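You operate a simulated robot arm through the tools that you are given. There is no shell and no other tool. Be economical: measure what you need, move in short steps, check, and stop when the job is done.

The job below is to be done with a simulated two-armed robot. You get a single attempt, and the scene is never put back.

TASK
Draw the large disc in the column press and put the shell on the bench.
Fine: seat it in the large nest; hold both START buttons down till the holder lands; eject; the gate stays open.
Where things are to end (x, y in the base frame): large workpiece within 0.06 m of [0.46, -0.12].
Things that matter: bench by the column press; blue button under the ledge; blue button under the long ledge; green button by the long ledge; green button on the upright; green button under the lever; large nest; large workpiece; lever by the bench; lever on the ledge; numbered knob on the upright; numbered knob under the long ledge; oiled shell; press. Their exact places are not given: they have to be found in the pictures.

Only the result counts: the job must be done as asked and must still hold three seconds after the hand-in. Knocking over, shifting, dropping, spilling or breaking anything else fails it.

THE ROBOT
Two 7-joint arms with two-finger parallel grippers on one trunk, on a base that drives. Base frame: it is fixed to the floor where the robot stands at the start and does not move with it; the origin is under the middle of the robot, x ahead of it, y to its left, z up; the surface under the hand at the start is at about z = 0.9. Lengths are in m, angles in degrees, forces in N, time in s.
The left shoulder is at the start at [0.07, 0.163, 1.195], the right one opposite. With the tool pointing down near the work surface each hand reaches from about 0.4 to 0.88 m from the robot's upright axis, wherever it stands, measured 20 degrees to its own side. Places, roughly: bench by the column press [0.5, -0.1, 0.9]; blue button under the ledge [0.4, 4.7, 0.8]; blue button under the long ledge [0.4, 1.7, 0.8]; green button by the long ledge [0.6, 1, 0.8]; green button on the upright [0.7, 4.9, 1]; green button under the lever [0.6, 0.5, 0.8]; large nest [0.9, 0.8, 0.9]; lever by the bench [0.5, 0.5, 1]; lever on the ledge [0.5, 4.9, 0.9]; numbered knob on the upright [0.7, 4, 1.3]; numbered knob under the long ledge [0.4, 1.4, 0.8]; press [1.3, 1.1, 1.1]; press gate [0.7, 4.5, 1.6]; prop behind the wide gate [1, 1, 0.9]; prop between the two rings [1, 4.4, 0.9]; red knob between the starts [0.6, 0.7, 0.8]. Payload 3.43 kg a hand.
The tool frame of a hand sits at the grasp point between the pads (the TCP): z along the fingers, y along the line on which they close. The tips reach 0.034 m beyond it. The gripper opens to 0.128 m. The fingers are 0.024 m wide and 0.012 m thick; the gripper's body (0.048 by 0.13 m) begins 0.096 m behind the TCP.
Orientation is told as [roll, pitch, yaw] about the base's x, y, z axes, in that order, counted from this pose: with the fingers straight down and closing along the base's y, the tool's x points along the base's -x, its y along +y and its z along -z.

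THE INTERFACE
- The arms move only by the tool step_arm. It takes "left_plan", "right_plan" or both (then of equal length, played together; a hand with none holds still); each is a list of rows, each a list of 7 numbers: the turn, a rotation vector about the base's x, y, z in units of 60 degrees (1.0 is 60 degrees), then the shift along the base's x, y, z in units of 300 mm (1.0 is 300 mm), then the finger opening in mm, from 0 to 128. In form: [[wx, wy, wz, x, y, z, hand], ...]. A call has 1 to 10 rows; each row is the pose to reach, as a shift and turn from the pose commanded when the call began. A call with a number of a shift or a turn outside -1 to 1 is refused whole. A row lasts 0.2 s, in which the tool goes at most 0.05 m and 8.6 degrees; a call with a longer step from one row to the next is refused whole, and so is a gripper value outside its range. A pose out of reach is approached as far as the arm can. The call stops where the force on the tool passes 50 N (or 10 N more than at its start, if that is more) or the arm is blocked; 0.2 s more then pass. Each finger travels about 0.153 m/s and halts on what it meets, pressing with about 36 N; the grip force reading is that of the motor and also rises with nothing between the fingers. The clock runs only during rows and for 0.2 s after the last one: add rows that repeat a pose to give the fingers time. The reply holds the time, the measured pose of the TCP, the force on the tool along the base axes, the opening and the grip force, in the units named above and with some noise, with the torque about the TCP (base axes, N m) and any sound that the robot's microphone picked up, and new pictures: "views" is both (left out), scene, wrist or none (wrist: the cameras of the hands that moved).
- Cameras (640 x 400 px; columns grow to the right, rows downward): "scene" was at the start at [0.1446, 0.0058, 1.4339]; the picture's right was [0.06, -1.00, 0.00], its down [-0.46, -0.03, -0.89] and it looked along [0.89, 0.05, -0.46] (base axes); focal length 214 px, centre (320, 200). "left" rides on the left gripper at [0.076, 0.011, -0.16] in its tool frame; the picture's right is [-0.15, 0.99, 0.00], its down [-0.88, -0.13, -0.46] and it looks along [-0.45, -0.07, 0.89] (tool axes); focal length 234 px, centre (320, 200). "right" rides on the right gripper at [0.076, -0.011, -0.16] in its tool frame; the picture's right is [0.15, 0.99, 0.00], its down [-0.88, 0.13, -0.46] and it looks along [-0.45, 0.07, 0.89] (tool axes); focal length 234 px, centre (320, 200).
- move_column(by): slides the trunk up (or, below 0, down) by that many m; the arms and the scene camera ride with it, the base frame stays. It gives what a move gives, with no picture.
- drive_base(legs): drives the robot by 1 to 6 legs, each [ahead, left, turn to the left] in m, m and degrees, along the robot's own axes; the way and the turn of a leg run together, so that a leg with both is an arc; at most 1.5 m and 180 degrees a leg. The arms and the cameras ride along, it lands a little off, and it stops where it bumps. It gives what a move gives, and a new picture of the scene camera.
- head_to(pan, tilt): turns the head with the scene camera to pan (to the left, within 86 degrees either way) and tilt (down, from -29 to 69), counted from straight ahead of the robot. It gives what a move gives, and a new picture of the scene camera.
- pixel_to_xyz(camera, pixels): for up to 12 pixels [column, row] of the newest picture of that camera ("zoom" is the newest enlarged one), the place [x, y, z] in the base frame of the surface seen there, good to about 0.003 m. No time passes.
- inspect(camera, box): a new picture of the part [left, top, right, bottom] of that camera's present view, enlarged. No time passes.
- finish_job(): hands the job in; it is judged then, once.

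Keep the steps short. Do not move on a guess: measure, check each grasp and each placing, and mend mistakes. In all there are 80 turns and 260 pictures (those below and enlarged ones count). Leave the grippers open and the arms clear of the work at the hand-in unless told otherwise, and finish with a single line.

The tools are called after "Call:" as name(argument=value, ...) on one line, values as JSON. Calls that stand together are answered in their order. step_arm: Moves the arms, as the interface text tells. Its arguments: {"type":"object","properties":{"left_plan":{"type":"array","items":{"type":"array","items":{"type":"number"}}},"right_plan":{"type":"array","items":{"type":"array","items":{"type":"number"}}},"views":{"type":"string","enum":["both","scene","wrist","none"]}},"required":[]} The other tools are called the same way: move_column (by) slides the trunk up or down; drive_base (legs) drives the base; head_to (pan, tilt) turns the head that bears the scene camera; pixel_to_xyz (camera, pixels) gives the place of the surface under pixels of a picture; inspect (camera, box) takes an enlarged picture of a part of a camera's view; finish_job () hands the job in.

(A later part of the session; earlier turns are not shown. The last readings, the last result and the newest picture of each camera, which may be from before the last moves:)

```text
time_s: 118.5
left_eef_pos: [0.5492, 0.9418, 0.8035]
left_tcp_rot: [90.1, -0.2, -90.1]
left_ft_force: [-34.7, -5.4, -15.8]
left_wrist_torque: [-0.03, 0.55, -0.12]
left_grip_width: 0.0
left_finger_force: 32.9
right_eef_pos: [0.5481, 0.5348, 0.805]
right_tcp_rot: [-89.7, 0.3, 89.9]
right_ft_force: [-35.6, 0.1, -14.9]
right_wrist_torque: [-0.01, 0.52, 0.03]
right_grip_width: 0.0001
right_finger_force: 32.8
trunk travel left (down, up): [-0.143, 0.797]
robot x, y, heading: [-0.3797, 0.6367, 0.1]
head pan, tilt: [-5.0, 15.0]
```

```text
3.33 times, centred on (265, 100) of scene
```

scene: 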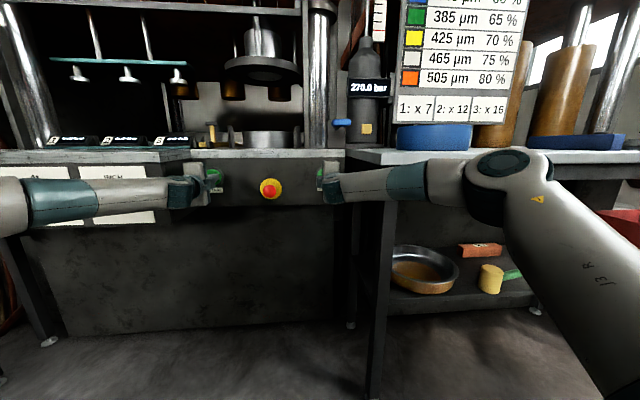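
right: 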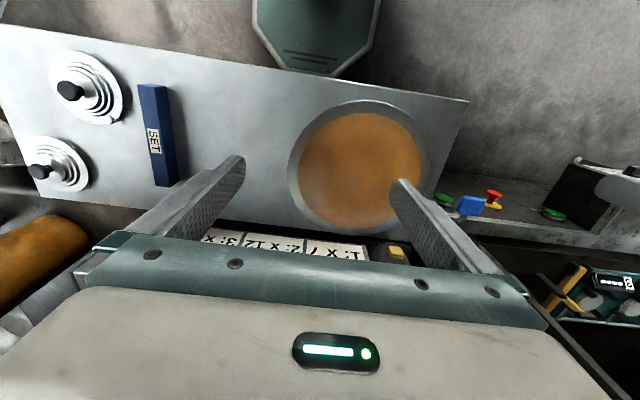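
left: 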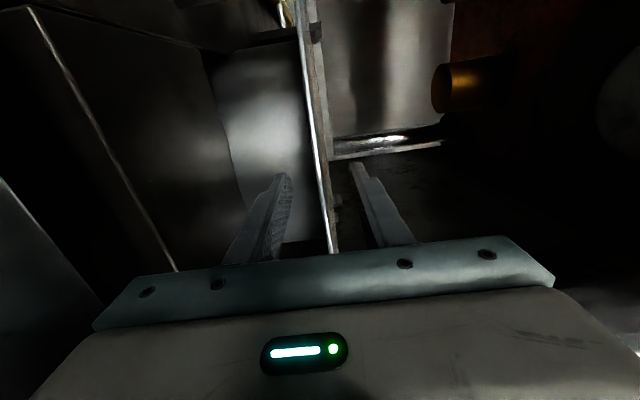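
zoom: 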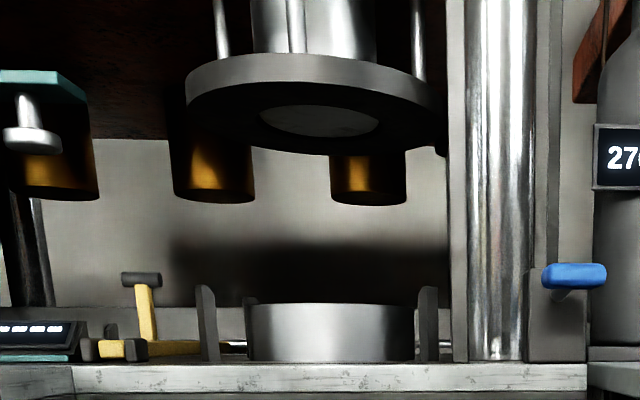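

The stroke is finished, the slide is back up, and the blank is drawn into the ring. Release the buttons and back off.

Call:
step_arm(left_plan=[[0, 0, 0, -0.08, 0, 0, 0], [0, 0, 0, -0.16, 0, 0, 0], [0, 0, 0, -0.24, 0, 0, 0]], right_plan=[[0, 0, 0, -0.08, 0, 0, 0], [0, 0, 0, -0.16, 0, 0, 0], [0, 0, 0, -0.24, 0, 0, 0]], views="none")

Call:
drive_base(legs=[[-0.15, 0, 0]])

Call:
move_column(by=0.3)

Call:
move_column(by=0.22)

Call:
head_to(pan=2, tilt=20)

Call:
inspect(camera="scene", box=[240, 120, 400, 230])

```text
time_s: 119.3
left_eef_pos: [0.4785, 0.9412, 0.8027]
left_tcp_rot: [90.0, -0.2, -90.2]
left_ft_force: [-0.7, -1.3, 0.9]
left_wrist_torque: [-0.01, -0.01, -0.01]
left_grip_width: 0.0
left_finger_force: 33.1
right_eef_pos: [0.4778, 0.5343, 0.8036]
right_tcp_rot: [-89.7, 0.3, 89.7]
right_ft_force: [-0.1, 1.0, -0.3]
right_wrist_torque: [-0.02, 0.04, -0.01]
right_grip_width: 0.0
right_finger_force: 32.4
trunk travel left (down, up): [-0.143, 0.797]
robot x, y, heading: [-0.3788, 0.6366, -0.1]
head pan, tilt: [-5.0, 15.0]
```

```text
time_s: 120.7
left_eef_pos: [0.328, 0.9415, 0.8028]
left_tcp_rot: [89.8, -0.2, -90.2]
left_ft_force: [0.3, 0.2, -0.2]
left_wrist_torque: [0.0, 0.01, -0.01]
left_grip_width: 0.0
left_finger_force: 33.0
right_eef_pos: [0.3284, 0.5353, 0.8037]
right_tcp_rot: [-89.6, 0.3, 89.8]
right_ft_force: [-0.8, -0.4, 0.6]
right_wrist_torque: [0.0, 0.03, -0.01]
right_grip_width: 0.0002
right_finger_force: 33.2
trunk travel left (down, up): [-0.143, 0.797]
robot x, y, heading: [-0.5302, 0.6388, -0.0]
head pan, tilt: [-5.0, 15.0]
```

scene: 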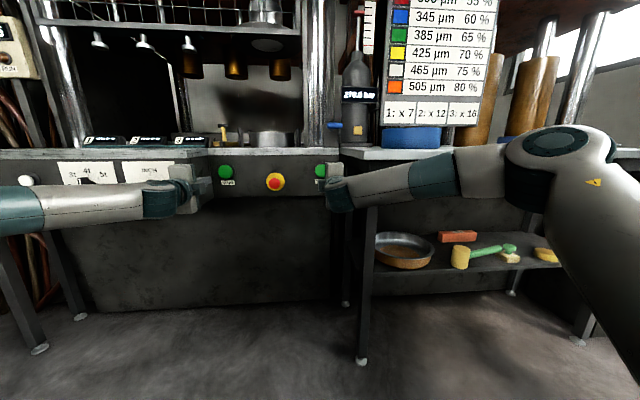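

```text
time_s: 123.7
left_eef_pos: [0.3285, 0.9422, 1.1023]
left_tcp_rot: [89.8, -0.1, -90.1]
left_ft_force: [0.5, 0.5, -0.3]
left_wrist_torque: [0.04, 0.0, 0.01]
left_grip_width: 0.0003
left_finger_force: 32.7
right_eef_pos: [0.3296, 0.5359, 1.1016]
right_tcp_rot: [-89.6, 0.2, 89.9]
right_ft_force: [-0.3, 0.1, 0.1]
right_wrist_torque: [0.0, 0.01, -0.02]
right_grip_width: 0.0
right_finger_force: 32.8
trunk travel left (down, up): [-0.443, 0.497]
robot x, y, heading: [-0.5269, 0.6389, -0.0]
head pan, tilt: [-5.0, 15.0]
```

```text
time_s: 126.0
left_eef_pos: [0.3274, 0.9415, 1.3211]
left_tcp_rot: [89.8, -0.2, -90.1]
left_ft_force: [-0.4, -0.5, -0.1]
left_wrist_torque: [-0.03, -0.02, 0.04]
left_grip_width: 0.0
left_finger_force: 32.9
right_eef_pos: [0.3304, 0.5358, 1.3227]
right_tcp_rot: [-89.6, 0.3, 89.8]
right_ft_force: [-0.5, 0.4, 0.2]
right_wrist_torque: [0.01, 0.0, 0.02]
right_grip_width: 0.0
right_finger_force: 32.9
trunk travel left (down, up): [-0.663, 0.277]
robot x, y, heading: [-0.5336, 0.6356, -0.0]
head pan, tilt: [-5.0, 15.0]
```

```text
time_s: 126.7
left_eef_pos: [0.3298, 0.9408, 1.3217]
left_tcp_rot: [89.9, -0.2, -90.2]
left_ft_force: [0.4, 0.2, -0.2]
left_wrist_torque: [0.0, 0.01, 0.01]
left_grip_width: 0.0
left_finger_force: 33.0
right_eef_pos: [0.3293, 0.5345, 1.322]
right_tcp_rot: [-89.6, 0.4, 90.0]
right_ft_force: [-0.8, -0.1, -0.8]
right_wrist_torque: [0.03, -0.03, 0.01]
right_grip_width: 0.0
right_finger_force: 33.2
trunk travel left (down, up): [-0.663, 0.277]
robot x, y, heading: [-0.5306, 0.6405, 0.3]
head pan, tilt: [2.0, 20.0]
```

scene: 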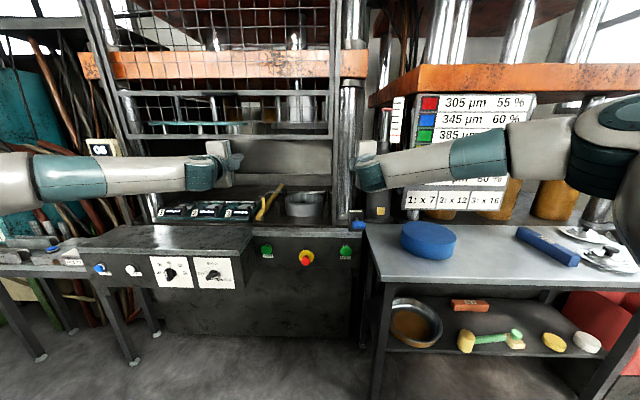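

```text
3.64 times, centred on (320, 175) of scene
```

zoom: 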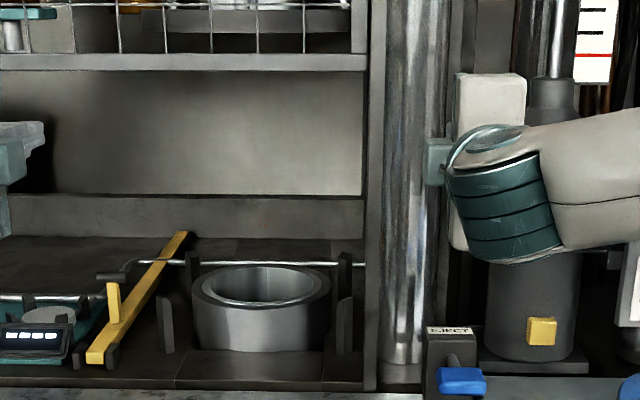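

The shell is in the die. Now look closely at the EJECT lever.

Call:
inspect(camera="scene", box=[335, 195, 395, 235])

Call:
pixel_to_xyz(camera="zoom", pixels=[[200, 190], [160, 185], [245, 185], [200, 175], [200, 210], [205, 155], [200, 120], [230, 120], [175, 240]])

```text
10.00 times, centred on (365, 215) of scene
```

zoom: 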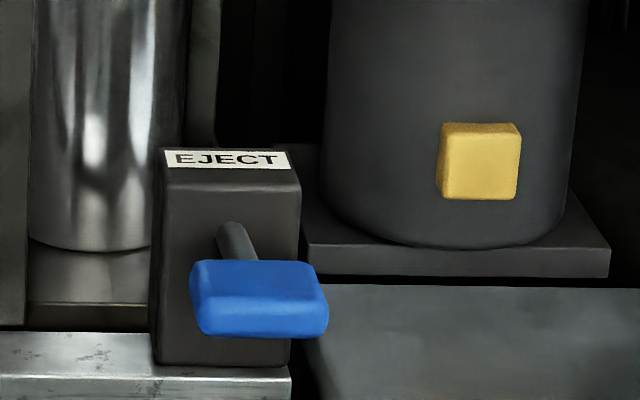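

```text
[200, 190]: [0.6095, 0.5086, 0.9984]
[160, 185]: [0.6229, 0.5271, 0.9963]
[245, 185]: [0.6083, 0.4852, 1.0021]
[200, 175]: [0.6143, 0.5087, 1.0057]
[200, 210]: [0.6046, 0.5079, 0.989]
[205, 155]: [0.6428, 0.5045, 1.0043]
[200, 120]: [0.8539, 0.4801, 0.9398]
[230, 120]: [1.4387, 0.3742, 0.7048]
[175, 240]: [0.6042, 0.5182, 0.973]
```

Call:
pixel_to_xyz(camera="zoom", pixels=[[255, 275], [200, 275], [310, 275], [255, 315], [200, 320], [320, 315], [240, 245], [228, 228], [255, 265], [255, 330], [220, 355]])

```text
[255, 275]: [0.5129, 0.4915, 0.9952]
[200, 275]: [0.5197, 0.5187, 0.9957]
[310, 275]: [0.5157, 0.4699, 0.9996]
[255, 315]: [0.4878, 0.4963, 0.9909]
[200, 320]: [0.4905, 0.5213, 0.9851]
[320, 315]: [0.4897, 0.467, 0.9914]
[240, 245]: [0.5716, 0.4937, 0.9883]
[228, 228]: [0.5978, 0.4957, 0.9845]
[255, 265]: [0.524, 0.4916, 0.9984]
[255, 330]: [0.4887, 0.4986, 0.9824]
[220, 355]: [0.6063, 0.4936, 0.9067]
```

The paddle is level at z≈0.997, x 0.488–0.53, y 0.466–0.522, shaft to a pivot at x≈0.60. I'll press it down with the right fingers. Position above it.

Call:
drive_base(legs=[[0.168, -0.041, 0]])

Call:
move_column(by=-0.27)

Call:
head_to(pan=-5, tilt=20)

Call:
inspect(camera="right", box=[100, 0, 500, 250])

```text
time_s: 128.1
left_eef_pos: [0.4949, 0.8993, 1.3236]
left_tcp_rot: [89.9, -0.3, -90.1]
left_ft_force: [0.7, 0.2, 0.1]
left_wrist_torque: [0.01, 0.0, -0.01]
left_grip_width: 0.0
left_finger_force: 33.1
right_eef_pos: [0.4948, 0.4951, 1.3235]
right_tcp_rot: [-89.7, 0.3, 89.8]
right_ft_force: [0.3, -0.5, -0.5]
right_wrist_torque: [0.02, -0.01, 0.0]
right_grip_width: 0.0
right_finger_force: 33.0
trunk travel left (down, up): [-0.663, 0.277]
robot x, y, heading: [-0.3641, 0.5939, -0.1]
head pan, tilt: [2.0, 20.0]
```

scene: 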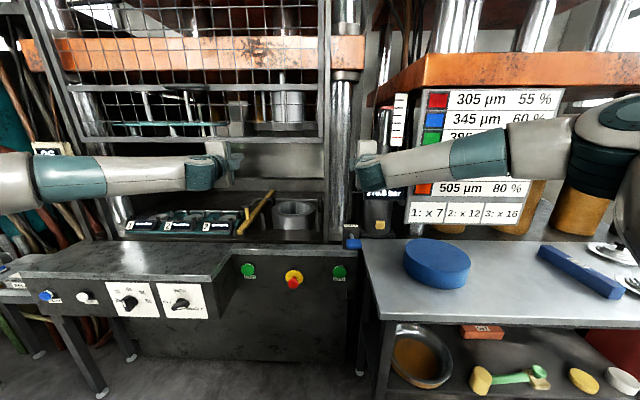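

```text
time_s: 130.9
left_eef_pos: [0.4956, 0.899, 1.0509]
left_tcp_rot: [89.8, -0.3, -90.1]
left_ft_force: [-0.2, 0.3, -0.5]
left_wrist_torque: [-0.03, -0.01, -0.02]
left_grip_width: 0.0001
left_finger_force: 33.2
right_eef_pos: [0.4953, 0.4938, 1.0522]
right_tcp_rot: [-89.6, 0.3, 89.9]
right_ft_force: [0.3, -0.3, -0.1]
right_wrist_torque: [0.0, -0.04, -0.01]
right_grip_width: 0.0
right_finger_force: 32.3
trunk travel left (down, up): [-0.393, 0.547]
robot x, y, heading: [-0.3655, 0.5975, 0.0]
head pan, tilt: [2.0, 20.0]
```

```text
time_s: 131.6
left_eef_pos: [0.4953, 0.8995, 1.0515]
left_tcp_rot: [89.8, -0.3, -90.1]
left_ft_force: [0.2, 0.4, -0.1]
left_wrist_torque: [0.04, 0.0, 0.01]
left_grip_width: 0.0
left_finger_force: 32.5
right_eef_pos: [0.4951, 0.4923, 1.0525]
right_tcp_rot: [-89.6, 0.3, 89.8]
right_ft_force: [-0.7, -1.2, 0.3]
right_wrist_torque: [-0.03, -0.01, 0.0]
right_grip_width: 0.0001
right_finger_force: 32.8
trunk travel left (down, up): [-0.393, 0.547]
robot x, y, heading: [-0.3667, 0.5932, -0.1]
head pan, tilt: [-5.0, 20.0]
```

scene: 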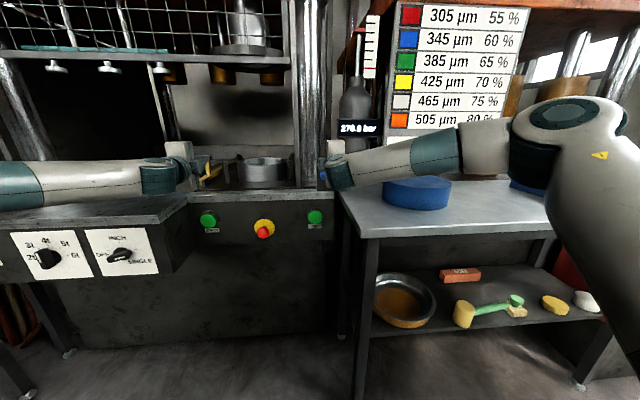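

```text
1.60 times, centred on (300, 125) of right
```

zoom: 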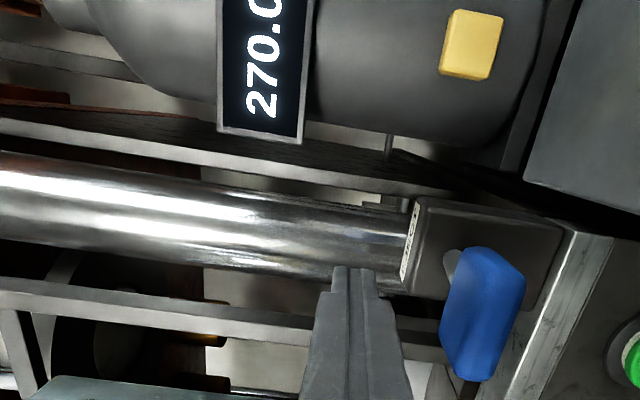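

The paddle is right below the fingers. Press down in 1 cm rows.

Call:
step_arm(right_plan=[[0, 0, 0, 0.015, 0, -0.07, 0], [0, 0, 0, 0.015, 0, -0.13, 0], [0, 0, 0, 0.015, 0, -0.17, 0], [0, 0, 0, 0.015, 0, -0.21, 0], [0, 0, 0, 0.015, 0, -0.25, 0], [0, 0, 0, 0.015, 0, -0.29, 0], [0, 0, 0, 0.015, 0, -0.33, 0]], views="both")

```text
time_s: 133.2
left_eef_pos: [0.494, 0.9002, 1.0536]
left_tcp_rot: [90.0, -0.1, -90.1]
left_ft_force: [0.0, -0.1, 0.8]
left_wrist_torque: [0.02, 0.01, 0.05]
left_grip_width: 0.0
left_finger_force: 32.9
right_eef_pos: [0.4999, 0.4935, 0.9726]
right_tcp_rot: [-91.7, 0.1, 89.6]
right_ft_force: [-6.3, 3.9, 13.4]
right_wrist_torque: [0.06, -0.43, 0.15]
right_grip_width: 0.0001
right_finger_force: 33.3
trunk travel left (down, up): [-0.393, 0.547]
robot x, y, heading: [-0.3641, 0.5948, 0.1]
head pan, tilt: [-5.0, 20.0]
stopped in row 7 (right hand): the force on the tool passed its limit at 53 N (the readings are from after the stop); the commanded pose is now the measured one
```

scene: 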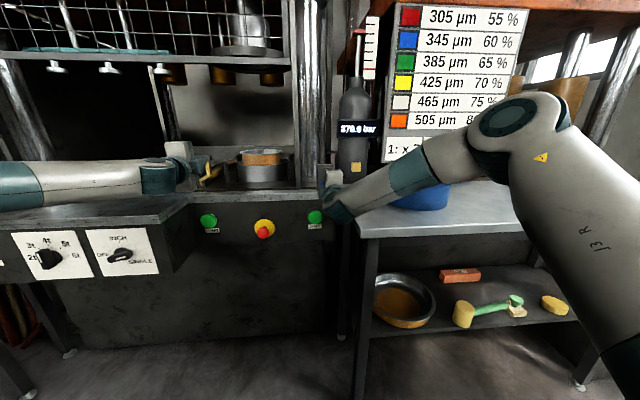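
right: 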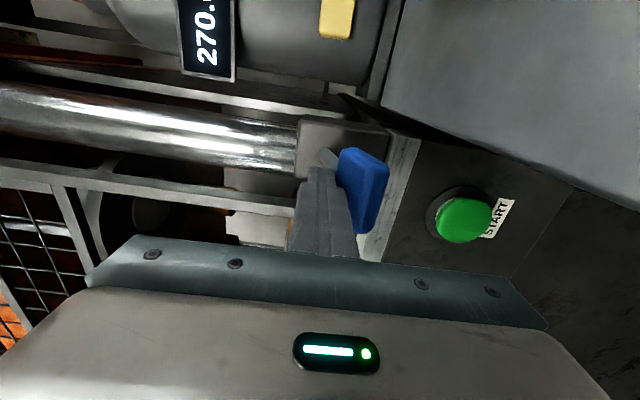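

The shell has come up out of the ring (at ≈(261,157)). Lift off the lever and see whether it stays.

Call:
step_arm(right_plan=[[0, 0, 0, 0, 0, 0.1, 0], [0, 0, 0, 0, 0, 0.2, 0], [0, 0, 0, 0, 0, 0.3, 0], [0, 0, 0, 0, 0, 0.3, 0]], views="scene")

Call:
inspect(camera="scene", box=[190, 110, 350, 210])

```text
time_s: 134.2
left_eef_pos: [0.4968, 0.9007, 1.0514]
left_tcp_rot: [89.9, -0.3, -90.2]
left_ft_force: [-0.6, -0.1, -0.1]
left_wrist_torque: [0.02, -0.02, -0.01]
left_grip_width: 0.0
left_finger_force: 32.9
right_eef_pos: [0.5027, 0.4906, 1.0581]
right_tcp_rot: [-90.8, 0.0, 89.5]
right_ft_force: [0.2, 0.9, 0.0]
right_wrist_torque: [-0.03, -0.01, 0.03]
right_grip_width: 0.0001
right_finger_force: 33.1
trunk travel left (down, up): [-0.393, 0.547]
robot x, y, heading: [-0.3649, 0.5983, -0.3]
head pan, tilt: [-5.0, 20.0]
```

scene: 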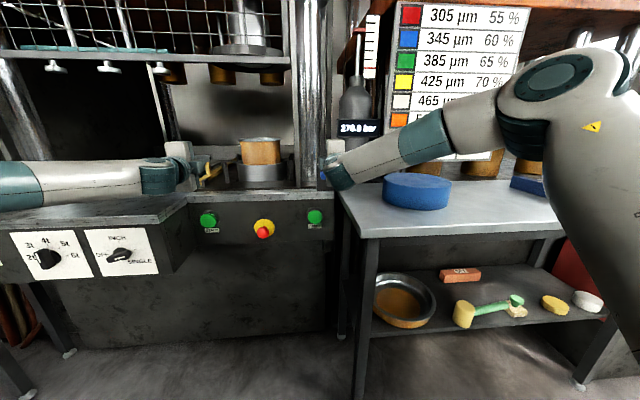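

```text
4.00 times, centred on (270, 160) of scene
```

zoom: 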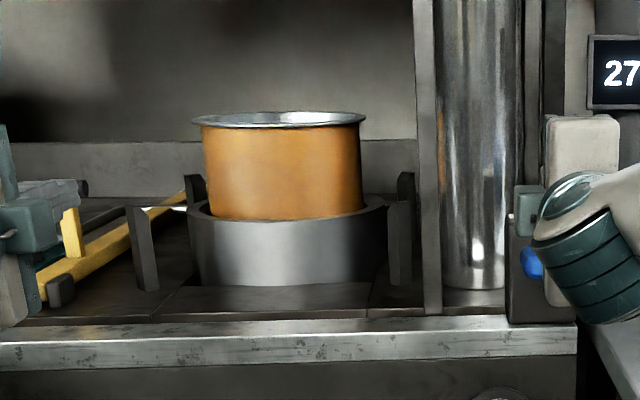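

A tall drawn cup now stands in the ring and stays up. Measure rim and wall.

Call:
pixel_to_xyz(camera="zoom", pixels=[[193, 121], [364, 118], [280, 127], [280, 113], [205, 150], [360, 150], [280, 150], [280, 215], [210, 205], [355, 205], [270, 225], [280, 120]])

Call:
inspect(camera="scene", box=[225, 125, 295, 175])

```text
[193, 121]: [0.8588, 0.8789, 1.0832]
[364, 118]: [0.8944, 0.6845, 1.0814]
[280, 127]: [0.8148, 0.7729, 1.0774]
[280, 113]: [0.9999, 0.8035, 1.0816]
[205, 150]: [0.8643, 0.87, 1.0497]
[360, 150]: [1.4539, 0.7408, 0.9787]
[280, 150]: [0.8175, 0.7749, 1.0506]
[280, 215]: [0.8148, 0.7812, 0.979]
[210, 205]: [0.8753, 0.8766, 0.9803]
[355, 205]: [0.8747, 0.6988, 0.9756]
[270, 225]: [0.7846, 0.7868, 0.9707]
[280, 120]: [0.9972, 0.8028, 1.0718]
```

```text
8.00 times, centred on (260, 150) of scene
```

zoom: 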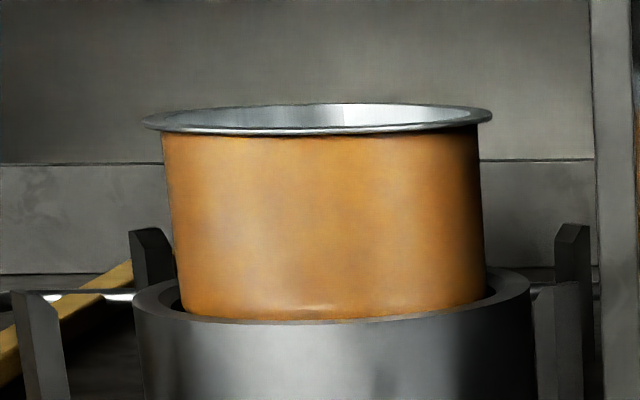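

Cup: axis ≈(0.903, 0.786), rim z≈1.082, lip radius ≈0.10, wall ≈0.088, hollow and open at the top. I'll grip its left wall with one finger inside and one outside, hand pointing forward and 45° down. Back off and start turning the left hand, retracting the right.

Call:
drive_base(legs=[[-0.35, 0, 0]])

Call:
step_arm(left_plan=[[-0.125, 0, 0, -0.02, 0, 0, 30], [-0.25, 0, 0, -0.04, 0, 0, 60], [-0.375, 0, 0, -0.06, 0, 0, 60], [-0.5, 0, 0, -0.08, 0, 0, 60], [-0.625, 0, 0, -0.1, 0, 0, 60], [-0.75, 0, 0, -0.1, 0, 0, 60], [-0.875, 0, 0, -0.1, 0, 0, 60], [-1.0, 0, 0, -0.1, 0, 0, 60]], right_plan=[[0, 0, 0, -0.125, -0.06, 0.03, 0], [0, 0, 0, -0.25, -0.12, 0.06, 0], [0, 0, 0, -0.375, -0.18, 0.09, 0], [0, 0, 0, -0.5, -0.24, 0.12, 0], [0, 0, 0, -0.625, -0.3, 0.15, 0], [0, 0, 0, -0.75, -0.36, 0.18, 0], [0, 0, 0, -0.875, -0.4, 0.2, 0], [0, 0, 0, -1.0, -0.45, 0.2, 0]], views="none")

```text
time_s: 136.5
left_eef_pos: [0.1416, 0.9002, 1.0533]
left_tcp_rot: [89.9, -0.4, -90.2]
left_ft_force: [-0.8, 0.0, -0.6]
left_wrist_torque: [0.01, -0.01, 0.01]
left_grip_width: 0.0
left_finger_force: 32.9
right_eef_pos: [0.148, 0.4917, 1.0578]
right_tcp_rot: [-91.0, 0.1, 89.4]
right_ft_force: [-0.3, 0.0, 0.2]
right_wrist_torque: [0.0, 0.0, 0.01]
right_grip_width: 0.0
right_finger_force: 33.2
trunk travel left (down, up): [-0.393, 0.547]
robot x, y, heading: [-0.7175, 0.5928, -0.1]
head pan, tilt: [-5.0, 20.0]
```

scene: 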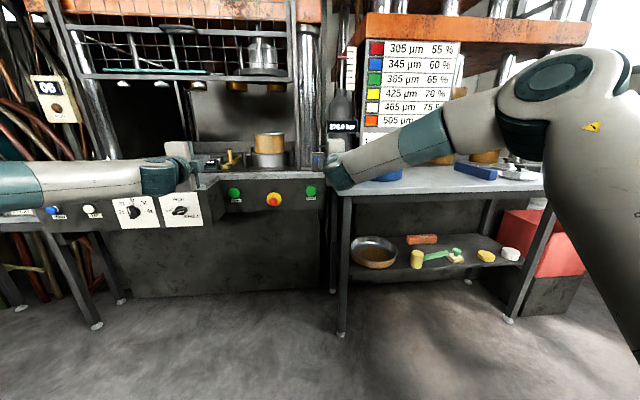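

```text
time_s: 138.3
left_eef_pos: [0.1113, 0.8993, 1.0533]
left_tcp_rot: [90.2, -60.3, -90.2]
left_ft_force: [0.4, -1.1, 0.6]
left_wrist_torque: [0.04, 0.01, 0.01]
left_grip_width: 0.0599
left_finger_force: 0.1
right_eef_pos: [-0.1541, 0.3545, 1.1211]
right_tcp_rot: [-91.0, 0.1, 89.4]
right_ft_force: [-0.1, -0.3, 0.2]
right_wrist_torque: [-0.01, 0.05, 0.01]
right_grip_width: 0.0002
right_finger_force: 32.9
trunk travel left (down, up): [-0.393, 0.547]
robot x, y, heading: [-0.7193, 0.5958, 0.0]
head pan, tilt: [-5.0, 20.0]
```

Now the remaining turn to 45° down with a 15° inward lean (so the outer pad hooks under the lip).

Call:
step_arm(left_plan=[[-0.089, 0.095, 0.0125, 0, 0, 0, 60], [-0.178, 0.19, 0.025, 0, 0, 0, 60], [-0.266, 0.286, 0.0375, 0, 0, 0, 60], [-0.355, 0.381, 0.05, 0, 0, 0, 60], [-0.444, 0.476, 0.0625, 0, 0, 0, 60], [-0.533, 0.571, 0.075, 0, 0, 0, 60], [-0.621, 0.667, 0.0875, 0, 0, 0, 60], [-0.71, 0.762, 0.1, 0, 0, 0, 60]], views="both")

```text
time_s: 140.1
left_eef_pos: [0.1126, 0.8994, 1.0518]
left_tcp_rot: [-21.2, -42.9, 15.0]
left_ft_force: [0.4, -0.1, -0.3]
left_wrist_torque: [-0.01, -0.01, -0.01]
left_grip_width: 0.0601
left_finger_force: 0.0
right_eef_pos: [-0.1508, 0.3568, 1.1203]
right_tcp_rot: [-91.1, 0.1, 89.4]
right_ft_force: [0.0, -0.4, 0.1]
right_wrist_torque: [0.0, 0.0, -0.02]
right_grip_width: 0.0
right_finger_force: 32.7
trunk travel left (down, up): [-0.393, 0.547]
robot x, y, heading: [-0.7179, 0.5952, -0.2]
head pan, tilt: [-5.0, 20.0]
```

scene: 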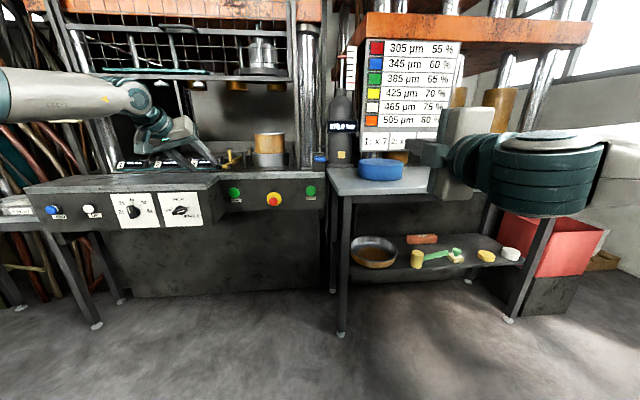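
left: 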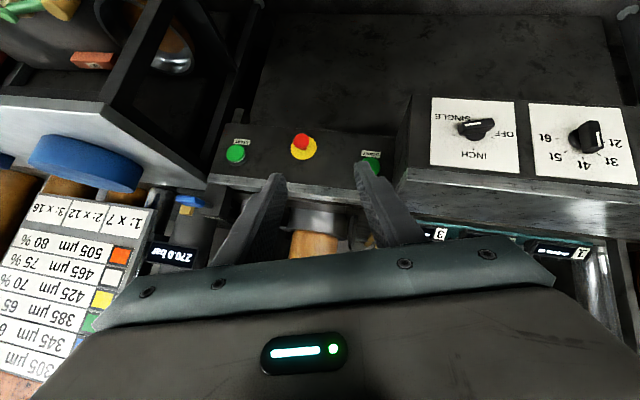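

Check the forearm height relative to the hand (gate lower edge is z≈1.367 at x 0.65).

Call:
pixel_to_xyz(camera="scene", pixels=[[150, 95], [120, 90], [125, 82], [90, 80], [60, 75], [20, 75], [160, 125], [185, 125], [205, 158], [130, 70]])

Call:
inspect(camera="scene", box=[60, 30, 300, 190])

```text
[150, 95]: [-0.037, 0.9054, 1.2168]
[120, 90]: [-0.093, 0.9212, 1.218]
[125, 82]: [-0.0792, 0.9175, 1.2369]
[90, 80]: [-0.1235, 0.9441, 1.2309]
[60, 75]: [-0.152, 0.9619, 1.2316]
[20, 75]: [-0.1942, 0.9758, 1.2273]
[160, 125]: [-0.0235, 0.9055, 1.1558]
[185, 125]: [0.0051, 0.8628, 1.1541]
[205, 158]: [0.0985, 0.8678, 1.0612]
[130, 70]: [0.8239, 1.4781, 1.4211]
```

```text
2.50 times, centred on (180, 110) of scene
```

zoom: 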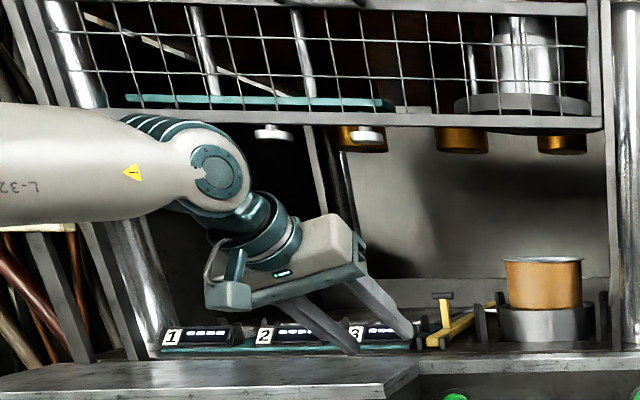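

Reduce the pitch by 8° for more headroom below the gate, extend the left arm 5 cm, and pull the right arm in more.

Call:
step_arm(left_plan=[[0, -0.07, 0, 0.08, 0, 0, 60], [0, -0.133, 0, 0.167, 0, 0, 60], [0, -0.133, 0, 0.167, 0, 0, 60], [0, -0.133, 0, 0.167, 0, 0, 60]], right_plan=[[0, 0, 0, -0.1, -0.05, 0, 0], [0, 0, 0, -0.2, -0.1, 0, 0], [0, 0, 0, -0.3, -0.15, 0, 0], [0, 0, 0, -0.4, -0.2, 0, 0]], views="none")

Call:
move_column(by=0.085)

Call:
drive_base(legs=[[0.5, -0.02, 0.2]])

Call:
head_to(pan=15, tilt=15)

Call:
inspect(camera="scene", box=[160, 60, 420, 220])

```text
time_s: 141.1
left_eef_pos: [0.1631, 0.9003, 1.0522]
left_tcp_rot: [-24.4, -50.7, 17.3]
left_ft_force: [0.1, 0.0, -0.6]
left_wrist_torque: [0.04, 0.0, 0.0]
left_grip_width: 0.06
left_finger_force: 0.1
right_eef_pos: [-0.2034, 0.3141, 1.1463]
right_tcp_rot: [-91.0, 0.0, 89.5]
right_ft_force: [0.1, -0.4, 0.1]
right_wrist_torque: [0.02, 0.02, 0.01]
right_grip_width: 0.0001
right_finger_force: 32.6
right hand out of reach, approached as far as the arm can: row 1, 2, 3, 4
trunk travel left (down, up): [-0.393, 0.547]
robot x, y, heading: [-0.7144, 0.5984, -0.1]
head pan, tilt: [-5.0, 20.0]
```

```text
time_s: 142.3
left_eef_pos: [0.1622, 0.9005, 1.1374]
left_tcp_rot: [-24.4, -50.9, 17.1]
left_ft_force: [0.5, -0.5, -0.6]
left_wrist_torque: [-0.02, 0.02, 0.0]
left_grip_width: 0.0603
left_finger_force: 0.1
right_eef_pos: [-0.2043, 0.313, 1.2314]
right_tcp_rot: [-91.1, 0.0, 89.3]
right_ft_force: [1.1, 0.6, -0.4]
right_wrist_torque: [-0.01, 0.01, -0.02]
right_grip_width: 0.0001
right_finger_force: 33.5
trunk travel left (down, up): [-0.478, 0.462]
robot x, y, heading: [-0.7191, 0.5941, 0.2]
head pan, tilt: [-5.0, 20.0]
```

```text
time_s: 145.3
left_eef_pos: [0.6662, 0.8719, 1.1373]
left_tcp_rot: [-24.3, -50.8, 16.9]
left_ft_force: [-0.4, -0.9, 1.0]
left_wrist_torque: [0.01, 0.0, -0.01]
left_grip_width: 0.0598
left_finger_force: 0.0
right_eef_pos: [0.2968, 0.288, 1.2312]
right_tcp_rot: [-91.0, 0.0, 89.1]
right_ft_force: [0.4, 0.0, -0.4]
right_wrist_torque: [0.0, -0.02, 0.01]
right_grip_width: 0.0001
right_finger_force: 32.7
trunk travel left (down, up): [-0.478, 0.462]
robot x, y, heading: [-0.2206, 0.5727, -0.4]
head pan, tilt: [-5.0, 20.0]
```

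scene: 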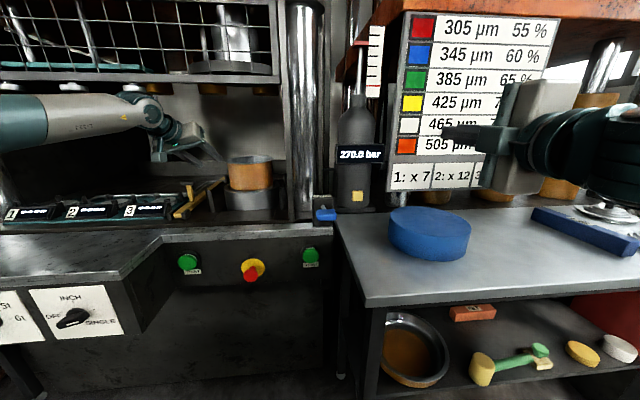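

```text
time_s: 146.1
left_eef_pos: [0.6653, 0.8735, 1.137]
left_tcp_rot: [-24.4, -50.8, 16.9]
left_ft_force: [-0.1, 0.0, 0.1]
left_wrist_torque: [0.02, -0.01, 0.03]
left_grip_width: 0.0599
left_finger_force: 0.1
right_eef_pos: [0.2962, 0.2877, 1.2308]
right_tcp_rot: [-91.1, 0.0, 89.1]
right_ft_force: [0.7, 0.8, -0.6]
right_wrist_torque: [0.01, -0.01, 0.0]
right_grip_width: 0.0
right_finger_force: 33.0
trunk travel left (down, up): [-0.478, 0.462]
robot x, y, heading: [-0.2191, 0.5737, -0.4]
head pan, tilt: [15.0, 15.0]
```

scene: 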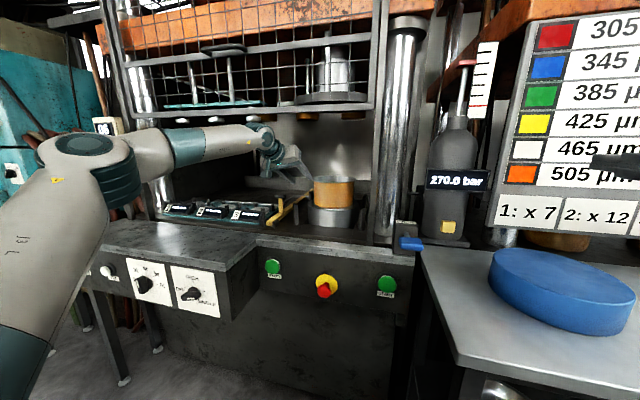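

```text
2.46 times, centred on (290, 140) of scene
```

zoom: 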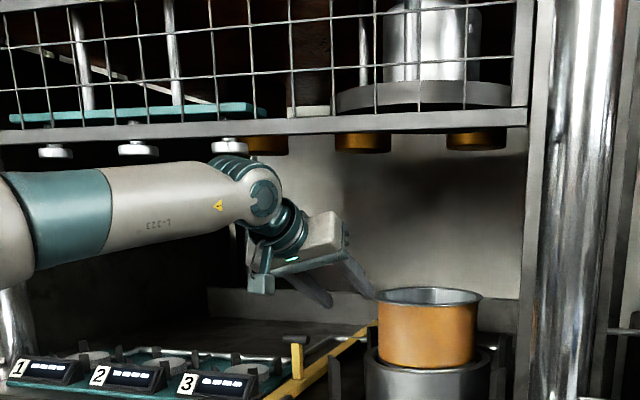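

Call:
pixel_to_xyz(camera="zoom", pixels=[[300, 138], [150, 139], [450, 128], [235, 162], [200, 170], [100, 175], [428, 305], [380, 296], [480, 293], [428, 290]])

```text
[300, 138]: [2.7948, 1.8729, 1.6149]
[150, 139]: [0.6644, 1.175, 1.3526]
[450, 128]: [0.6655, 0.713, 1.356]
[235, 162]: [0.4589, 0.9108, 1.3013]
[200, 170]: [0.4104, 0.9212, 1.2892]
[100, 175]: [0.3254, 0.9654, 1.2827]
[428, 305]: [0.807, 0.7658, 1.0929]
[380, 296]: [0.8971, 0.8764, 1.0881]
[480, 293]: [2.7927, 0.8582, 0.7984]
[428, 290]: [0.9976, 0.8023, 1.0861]
```

Gate edge 1.352, joint top ≈1.31: enough. Raise 1 cm and drive in over the left wall.

Call:
move_column(by=0.01)

Call:
drive_base(legs=[[0.235, 0.008, 0.3]])

Call:
inspect(camera="scene", box=[250, 100, 410, 220])

Call:
inspect(camera="left", box=[160, 60, 480, 260])

```text
time_s: 146.7
left_eef_pos: [0.6653, 0.8743, 1.1475]
left_tcp_rot: [-24.4, -50.8, 17.0]
left_ft_force: [0.3, 0.6, 0.5]
left_wrist_torque: [-0.01, 0.02, -0.03]
left_grip_width: 0.0597
left_finger_force: 0.1
right_eef_pos: [0.2966, 0.2885, 1.2391]
right_tcp_rot: [-91.1, 0.0, 89.1]
right_ft_force: [-0.1, -0.3, 0.1]
right_wrist_torque: [-0.01, 0.05, 0.02]
right_grip_width: 0.0
right_finger_force: 32.5
trunk travel left (down, up): [-0.488, 0.452]
robot x, y, heading: [-0.2182, 0.5735, -0.4]
head pan, tilt: [15.0, 15.0]
```

```text
time_s: 148.5
left_eef_pos: [0.9009, 0.882, 1.1469]
left_tcp_rot: [-24.4, -50.8, 17.1]
left_ft_force: [0.5, 0.3, -1.1]
left_wrist_torque: [0.0, 0.04, 0.0]
left_grip_width: 0.0598
left_finger_force: 0.2
right_eef_pos: [0.5322, 0.2963, 1.2412]
right_tcp_rot: [-91.1, 0.0, 89.2]
right_ft_force: [-0.2, 0.2, 0.3]
right_wrist_torque: [-0.01, -0.01, 0.0]
right_grip_width: 0.0
right_finger_force: 32.8
trunk travel left (down, up): [-0.488, 0.452]
robot x, y, heading: [0.0204, 0.5795, -0.2]
head pan, tilt: [15.0, 15.0]
```

scene: 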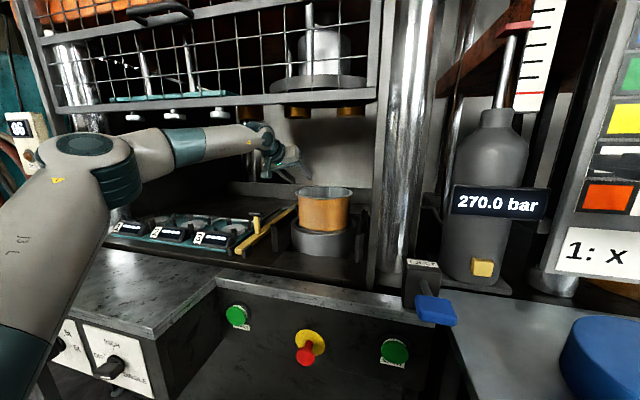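

```text
3.33 times, centred on (330, 160) of scene
```

zoom: 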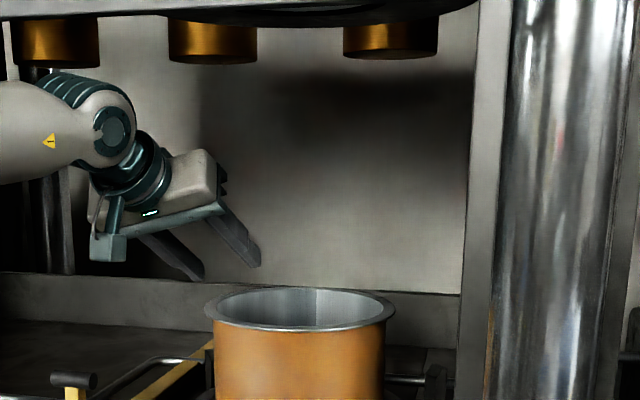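

```text
2.00 times, centred on (320, 160) of left
```

zoom: 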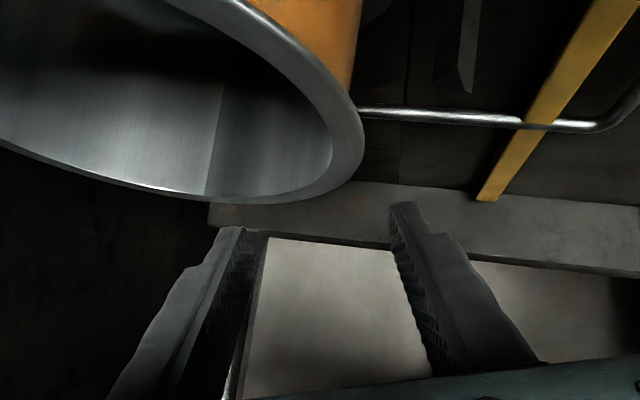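

Call:
pixel_to_xyz(camera="zoom", pixels=[[360, 140], [345, 90], [330, 60], [328, 150], [310, 165], [318, 90], [290, 50], [345, 165], [230, 240], [402, 210], [300, 190]])

```text
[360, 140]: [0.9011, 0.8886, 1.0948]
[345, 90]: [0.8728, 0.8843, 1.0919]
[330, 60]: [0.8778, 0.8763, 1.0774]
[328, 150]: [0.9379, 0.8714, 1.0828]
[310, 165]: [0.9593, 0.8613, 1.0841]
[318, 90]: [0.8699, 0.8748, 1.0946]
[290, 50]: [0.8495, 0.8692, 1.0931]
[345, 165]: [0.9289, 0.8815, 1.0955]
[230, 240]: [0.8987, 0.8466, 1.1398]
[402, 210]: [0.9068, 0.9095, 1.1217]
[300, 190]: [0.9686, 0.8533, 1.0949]
```

Rim top ≈1.094; lip spans y 0.874–0.889 at x≈0.90, between the pads (≈0.853 and 0.911). Lower 0.066 m.

Call:
step_arm(left_plan=[[0, 0, 0, 0.01, 0, -0.05, 60], [0, 0, 0, 0.01, 0, -0.1, 60], [0, 0, 0, 0.01, 0, -0.15, 60], [0, 0, 0, 0.01, 0, -0.19, 60], [0, 0, 0, 0.01, 0, -0.22, 60], [0, 0, 0, 0.01, 0, -0.22, 60]], views="wrist")

Call:
inspect(camera="scene", box=[250, 120, 390, 220])

```text
time_s: 149.9
left_eef_pos: [0.9029, 0.8828, 1.0807]
left_tcp_rot: [-24.4, -50.7, 17.1]
left_ft_force: [-0.6, 0.9, 0.6]
left_wrist_torque: [-0.02, -0.01, -0.04]
left_grip_width: 0.06
left_finger_force: 0.0
right_eef_pos: [0.5322, 0.2958, 1.2404]
right_tcp_rot: [-91.2, 0.1, 89.2]
right_ft_force: [-0.5, -0.7, -0.5]
right_wrist_torque: [-0.01, 0.02, -0.02]
right_grip_width: 0.0002
right_finger_force: 32.8
trunk travel left (down, up): [-0.488, 0.452]
robot x, y, heading: [0.0227, 0.5846, -0.3]
head pan, tilt: [15.0, 15.0]
```

left: 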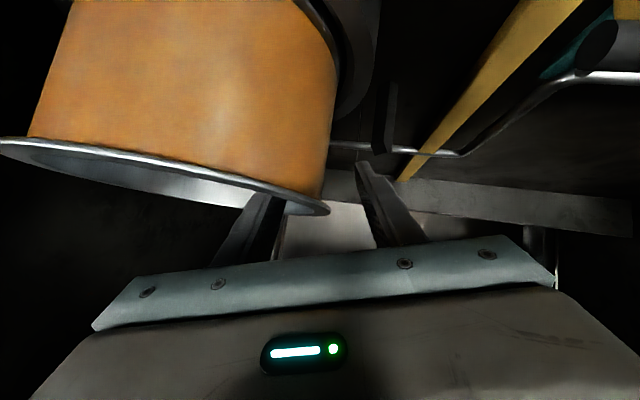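

```text
4.00 times, centred on (320, 170) of scene
```

zoom: 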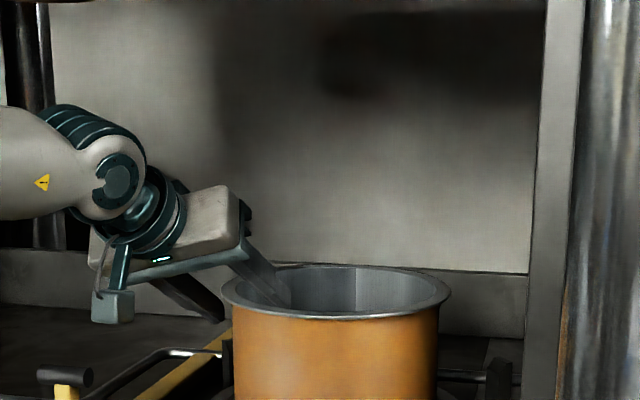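

One finger inside, one outside. Go 8 mm deeper and close.

Call:
step_arm(left_plan=[[0, 0, 0, 0, 0, -0.027, 60], [0, 0, 0, 0, 0, -0.027, 40], [0, 0, 0, 0, 0, -0.027, 20], [0, 0, 0, 0, 0, -0.027, 0], [0, 0, 0, 0, 0, -0.027, 0], [0, 0, 0, 0, 0, -0.027, 0]], views="wrist")

Call:
inspect(camera="scene", box=[250, 120, 390, 220])

```text
time_s: 151.3
left_eef_pos: [0.9025, 0.883, 1.0721]
left_tcp_rot: [-24.4, -50.8, 17.1]
left_ft_force: [-0.7, 0.4, 3.4]
left_wrist_torque: [0.39, -0.03, 0.0]
left_grip_width: 0.0176
left_finger_force: 36.7
right_eef_pos: [0.5317, 0.2952, 1.2411]
right_tcp_rot: [-91.1, 0.0, 89.2]
right_ft_force: [-0.5, -0.8, 0.1]
right_wrist_torque: [0.0, -0.01, 0.01]
right_grip_width: 0.0
right_finger_force: 32.9
trunk travel left (down, up): [-0.488, 0.452]
robot x, y, heading: [0.0206, 0.5801, -0.2]
head pan, tilt: [15.0, 15.0]
```

left: 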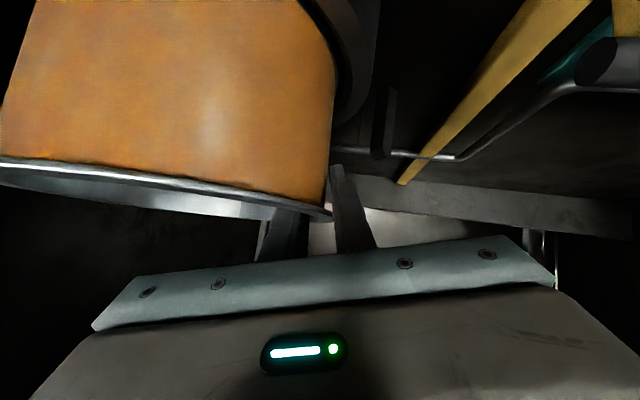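

```text
4.00 times, centred on (320, 170) of scene
```

zoom: 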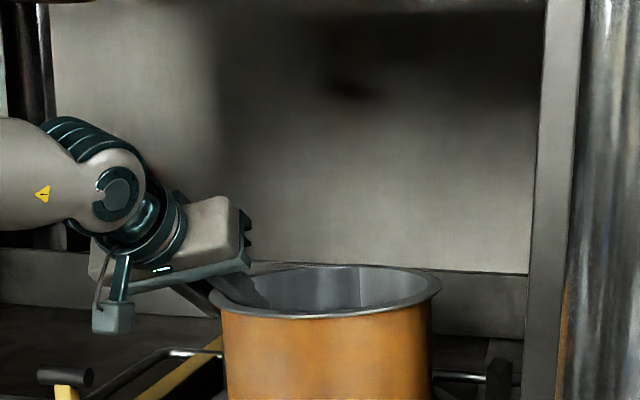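

Gripped (17.6 mm over wall+lip). Lift 2 cm and check.

Call:
step_arm(left_plan=[[0, 0, 0, 0, 0, 0.02, 0], [0, 0, 0, 0, 0, 0.04, 0], [0, 0, 0, 0, 0, 0.06, 0], [0, 0, 0, 0, 0, 0.08, 0], [0, 0, 0, 0, 0, 0.08, 0]], views="wrist")

Call:
inspect(camera="scene", box=[250, 120, 410, 240])

```text
time_s: 152.5
left_eef_pos: [0.9035, 0.8817, 1.0974]
left_tcp_rot: [-24.3, -50.7, 17.0]
left_ft_force: [0.4, 0.8, -5.1]
left_wrist_torque: [0.48, -0.04, -0.01]
left_grip_width: 0.0174
left_finger_force: 35.7
right_eef_pos: [0.5329, 0.2956, 1.2403]
right_tcp_rot: [-91.0, 0.0, 89.2]
right_ft_force: [-0.1, 0.0, -0.1]
right_wrist_torque: [0.01, -0.02, 0.0]
right_grip_width: 0.0
right_finger_force: 32.9
trunk travel left (down, up): [-0.488, 0.452]
robot x, y, heading: [0.0174, 0.5798, -0.6]
head pan, tilt: [15.0, 15.0]
```

left: 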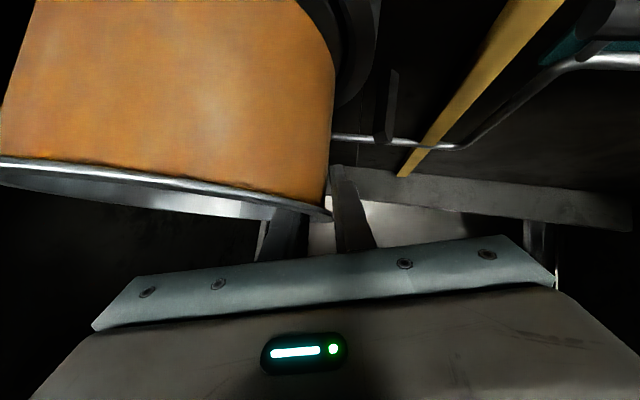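

```text
3.33 times, centred on (330, 180) of scene
```

zoom: 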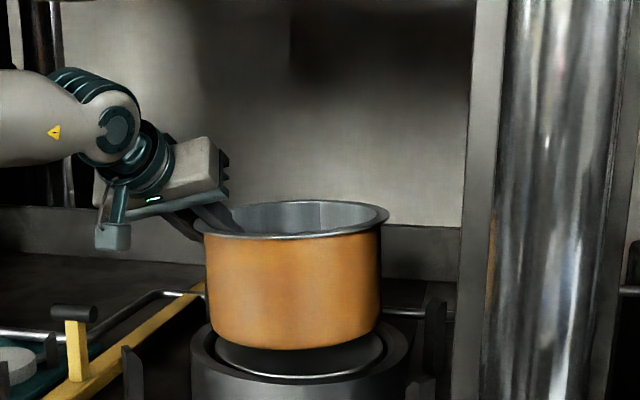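

Lifted level and firm. Rise another 5 cm, then back straight out.

Call:
step_arm(left_plan=[[0, 0, 0, 0, 0, 0.04, 0], [0, 0, 0, 0, 0, 0.08, 0], [0, 0, 0, 0, 0, 0.12, 0], [0, 0, 0, 0, 0, 0.165, 0], [0, 0, 0, 0, 0, 0.165, 0]], views="none")

Call:
drive_base(legs=[[-0.5, 0, 0.4]])

Call:
inspect(camera="scene", box=[160, 60, 420, 220])

```text
time_s: 153.7
left_eef_pos: [0.9046, 0.8824, 1.1469]
left_tcp_rot: [-24.5, -50.7, 17.1]
left_ft_force: [0.0, -0.6, -5.0]
left_wrist_torque: [0.48, -0.06, 0.01]
left_grip_width: 0.0176
left_finger_force: 35.9
right_eef_pos: [0.5337, 0.2972, 1.24]
right_tcp_rot: [-91.0, 0.0, 89.2]
right_ft_force: [-1.0, 0.4, 0.3]
right_wrist_torque: [0.02, -0.01, 0.0]
right_grip_width: 0.0
right_finger_force: 33.0
trunk travel left (down, up): [-0.488, 0.452]
robot x, y, heading: [0.0201, 0.5836, -0.3]
head pan, tilt: [15.0, 15.0]
```

```text
time_s: 156.6
left_eef_pos: [0.4004, 0.8878, 1.1456]
left_tcp_rot: [-24.3, -50.8, 17.3]
left_ft_force: [-0.7, -0.4, -4.4]
left_wrist_torque: [0.49, -0.02, 0.0]
left_grip_width: 0.0175
left_finger_force: 36.1
right_eef_pos: [0.0297, 0.3006, 1.2414]
right_tcp_rot: [-91.0, 0.1, 89.4]
right_ft_force: [-0.3, 0.8, -0.4]
right_wrist_torque: [-0.01, -0.01, 0.0]
right_grip_width: 0.0
right_finger_force: 33.5
trunk travel left (down, up): [-0.488, 0.452]
robot x, y, heading: [-0.4845, 0.5792, -0.0]
head pan, tilt: [15.0, 15.0]
```

scene: 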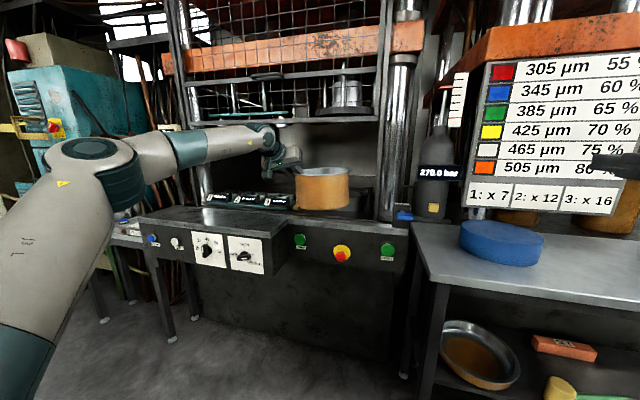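

```text
2.46 times, centred on (290, 140) of scene
```

zoom: 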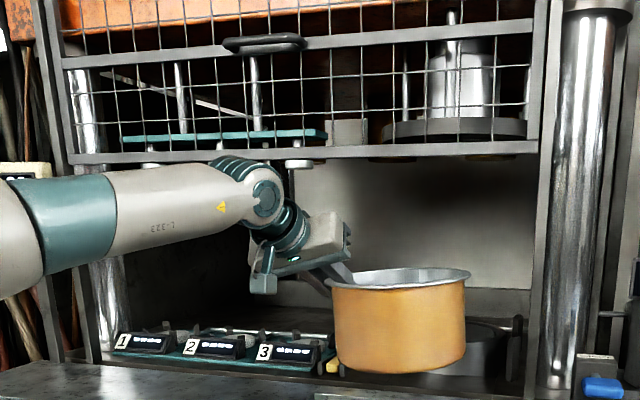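

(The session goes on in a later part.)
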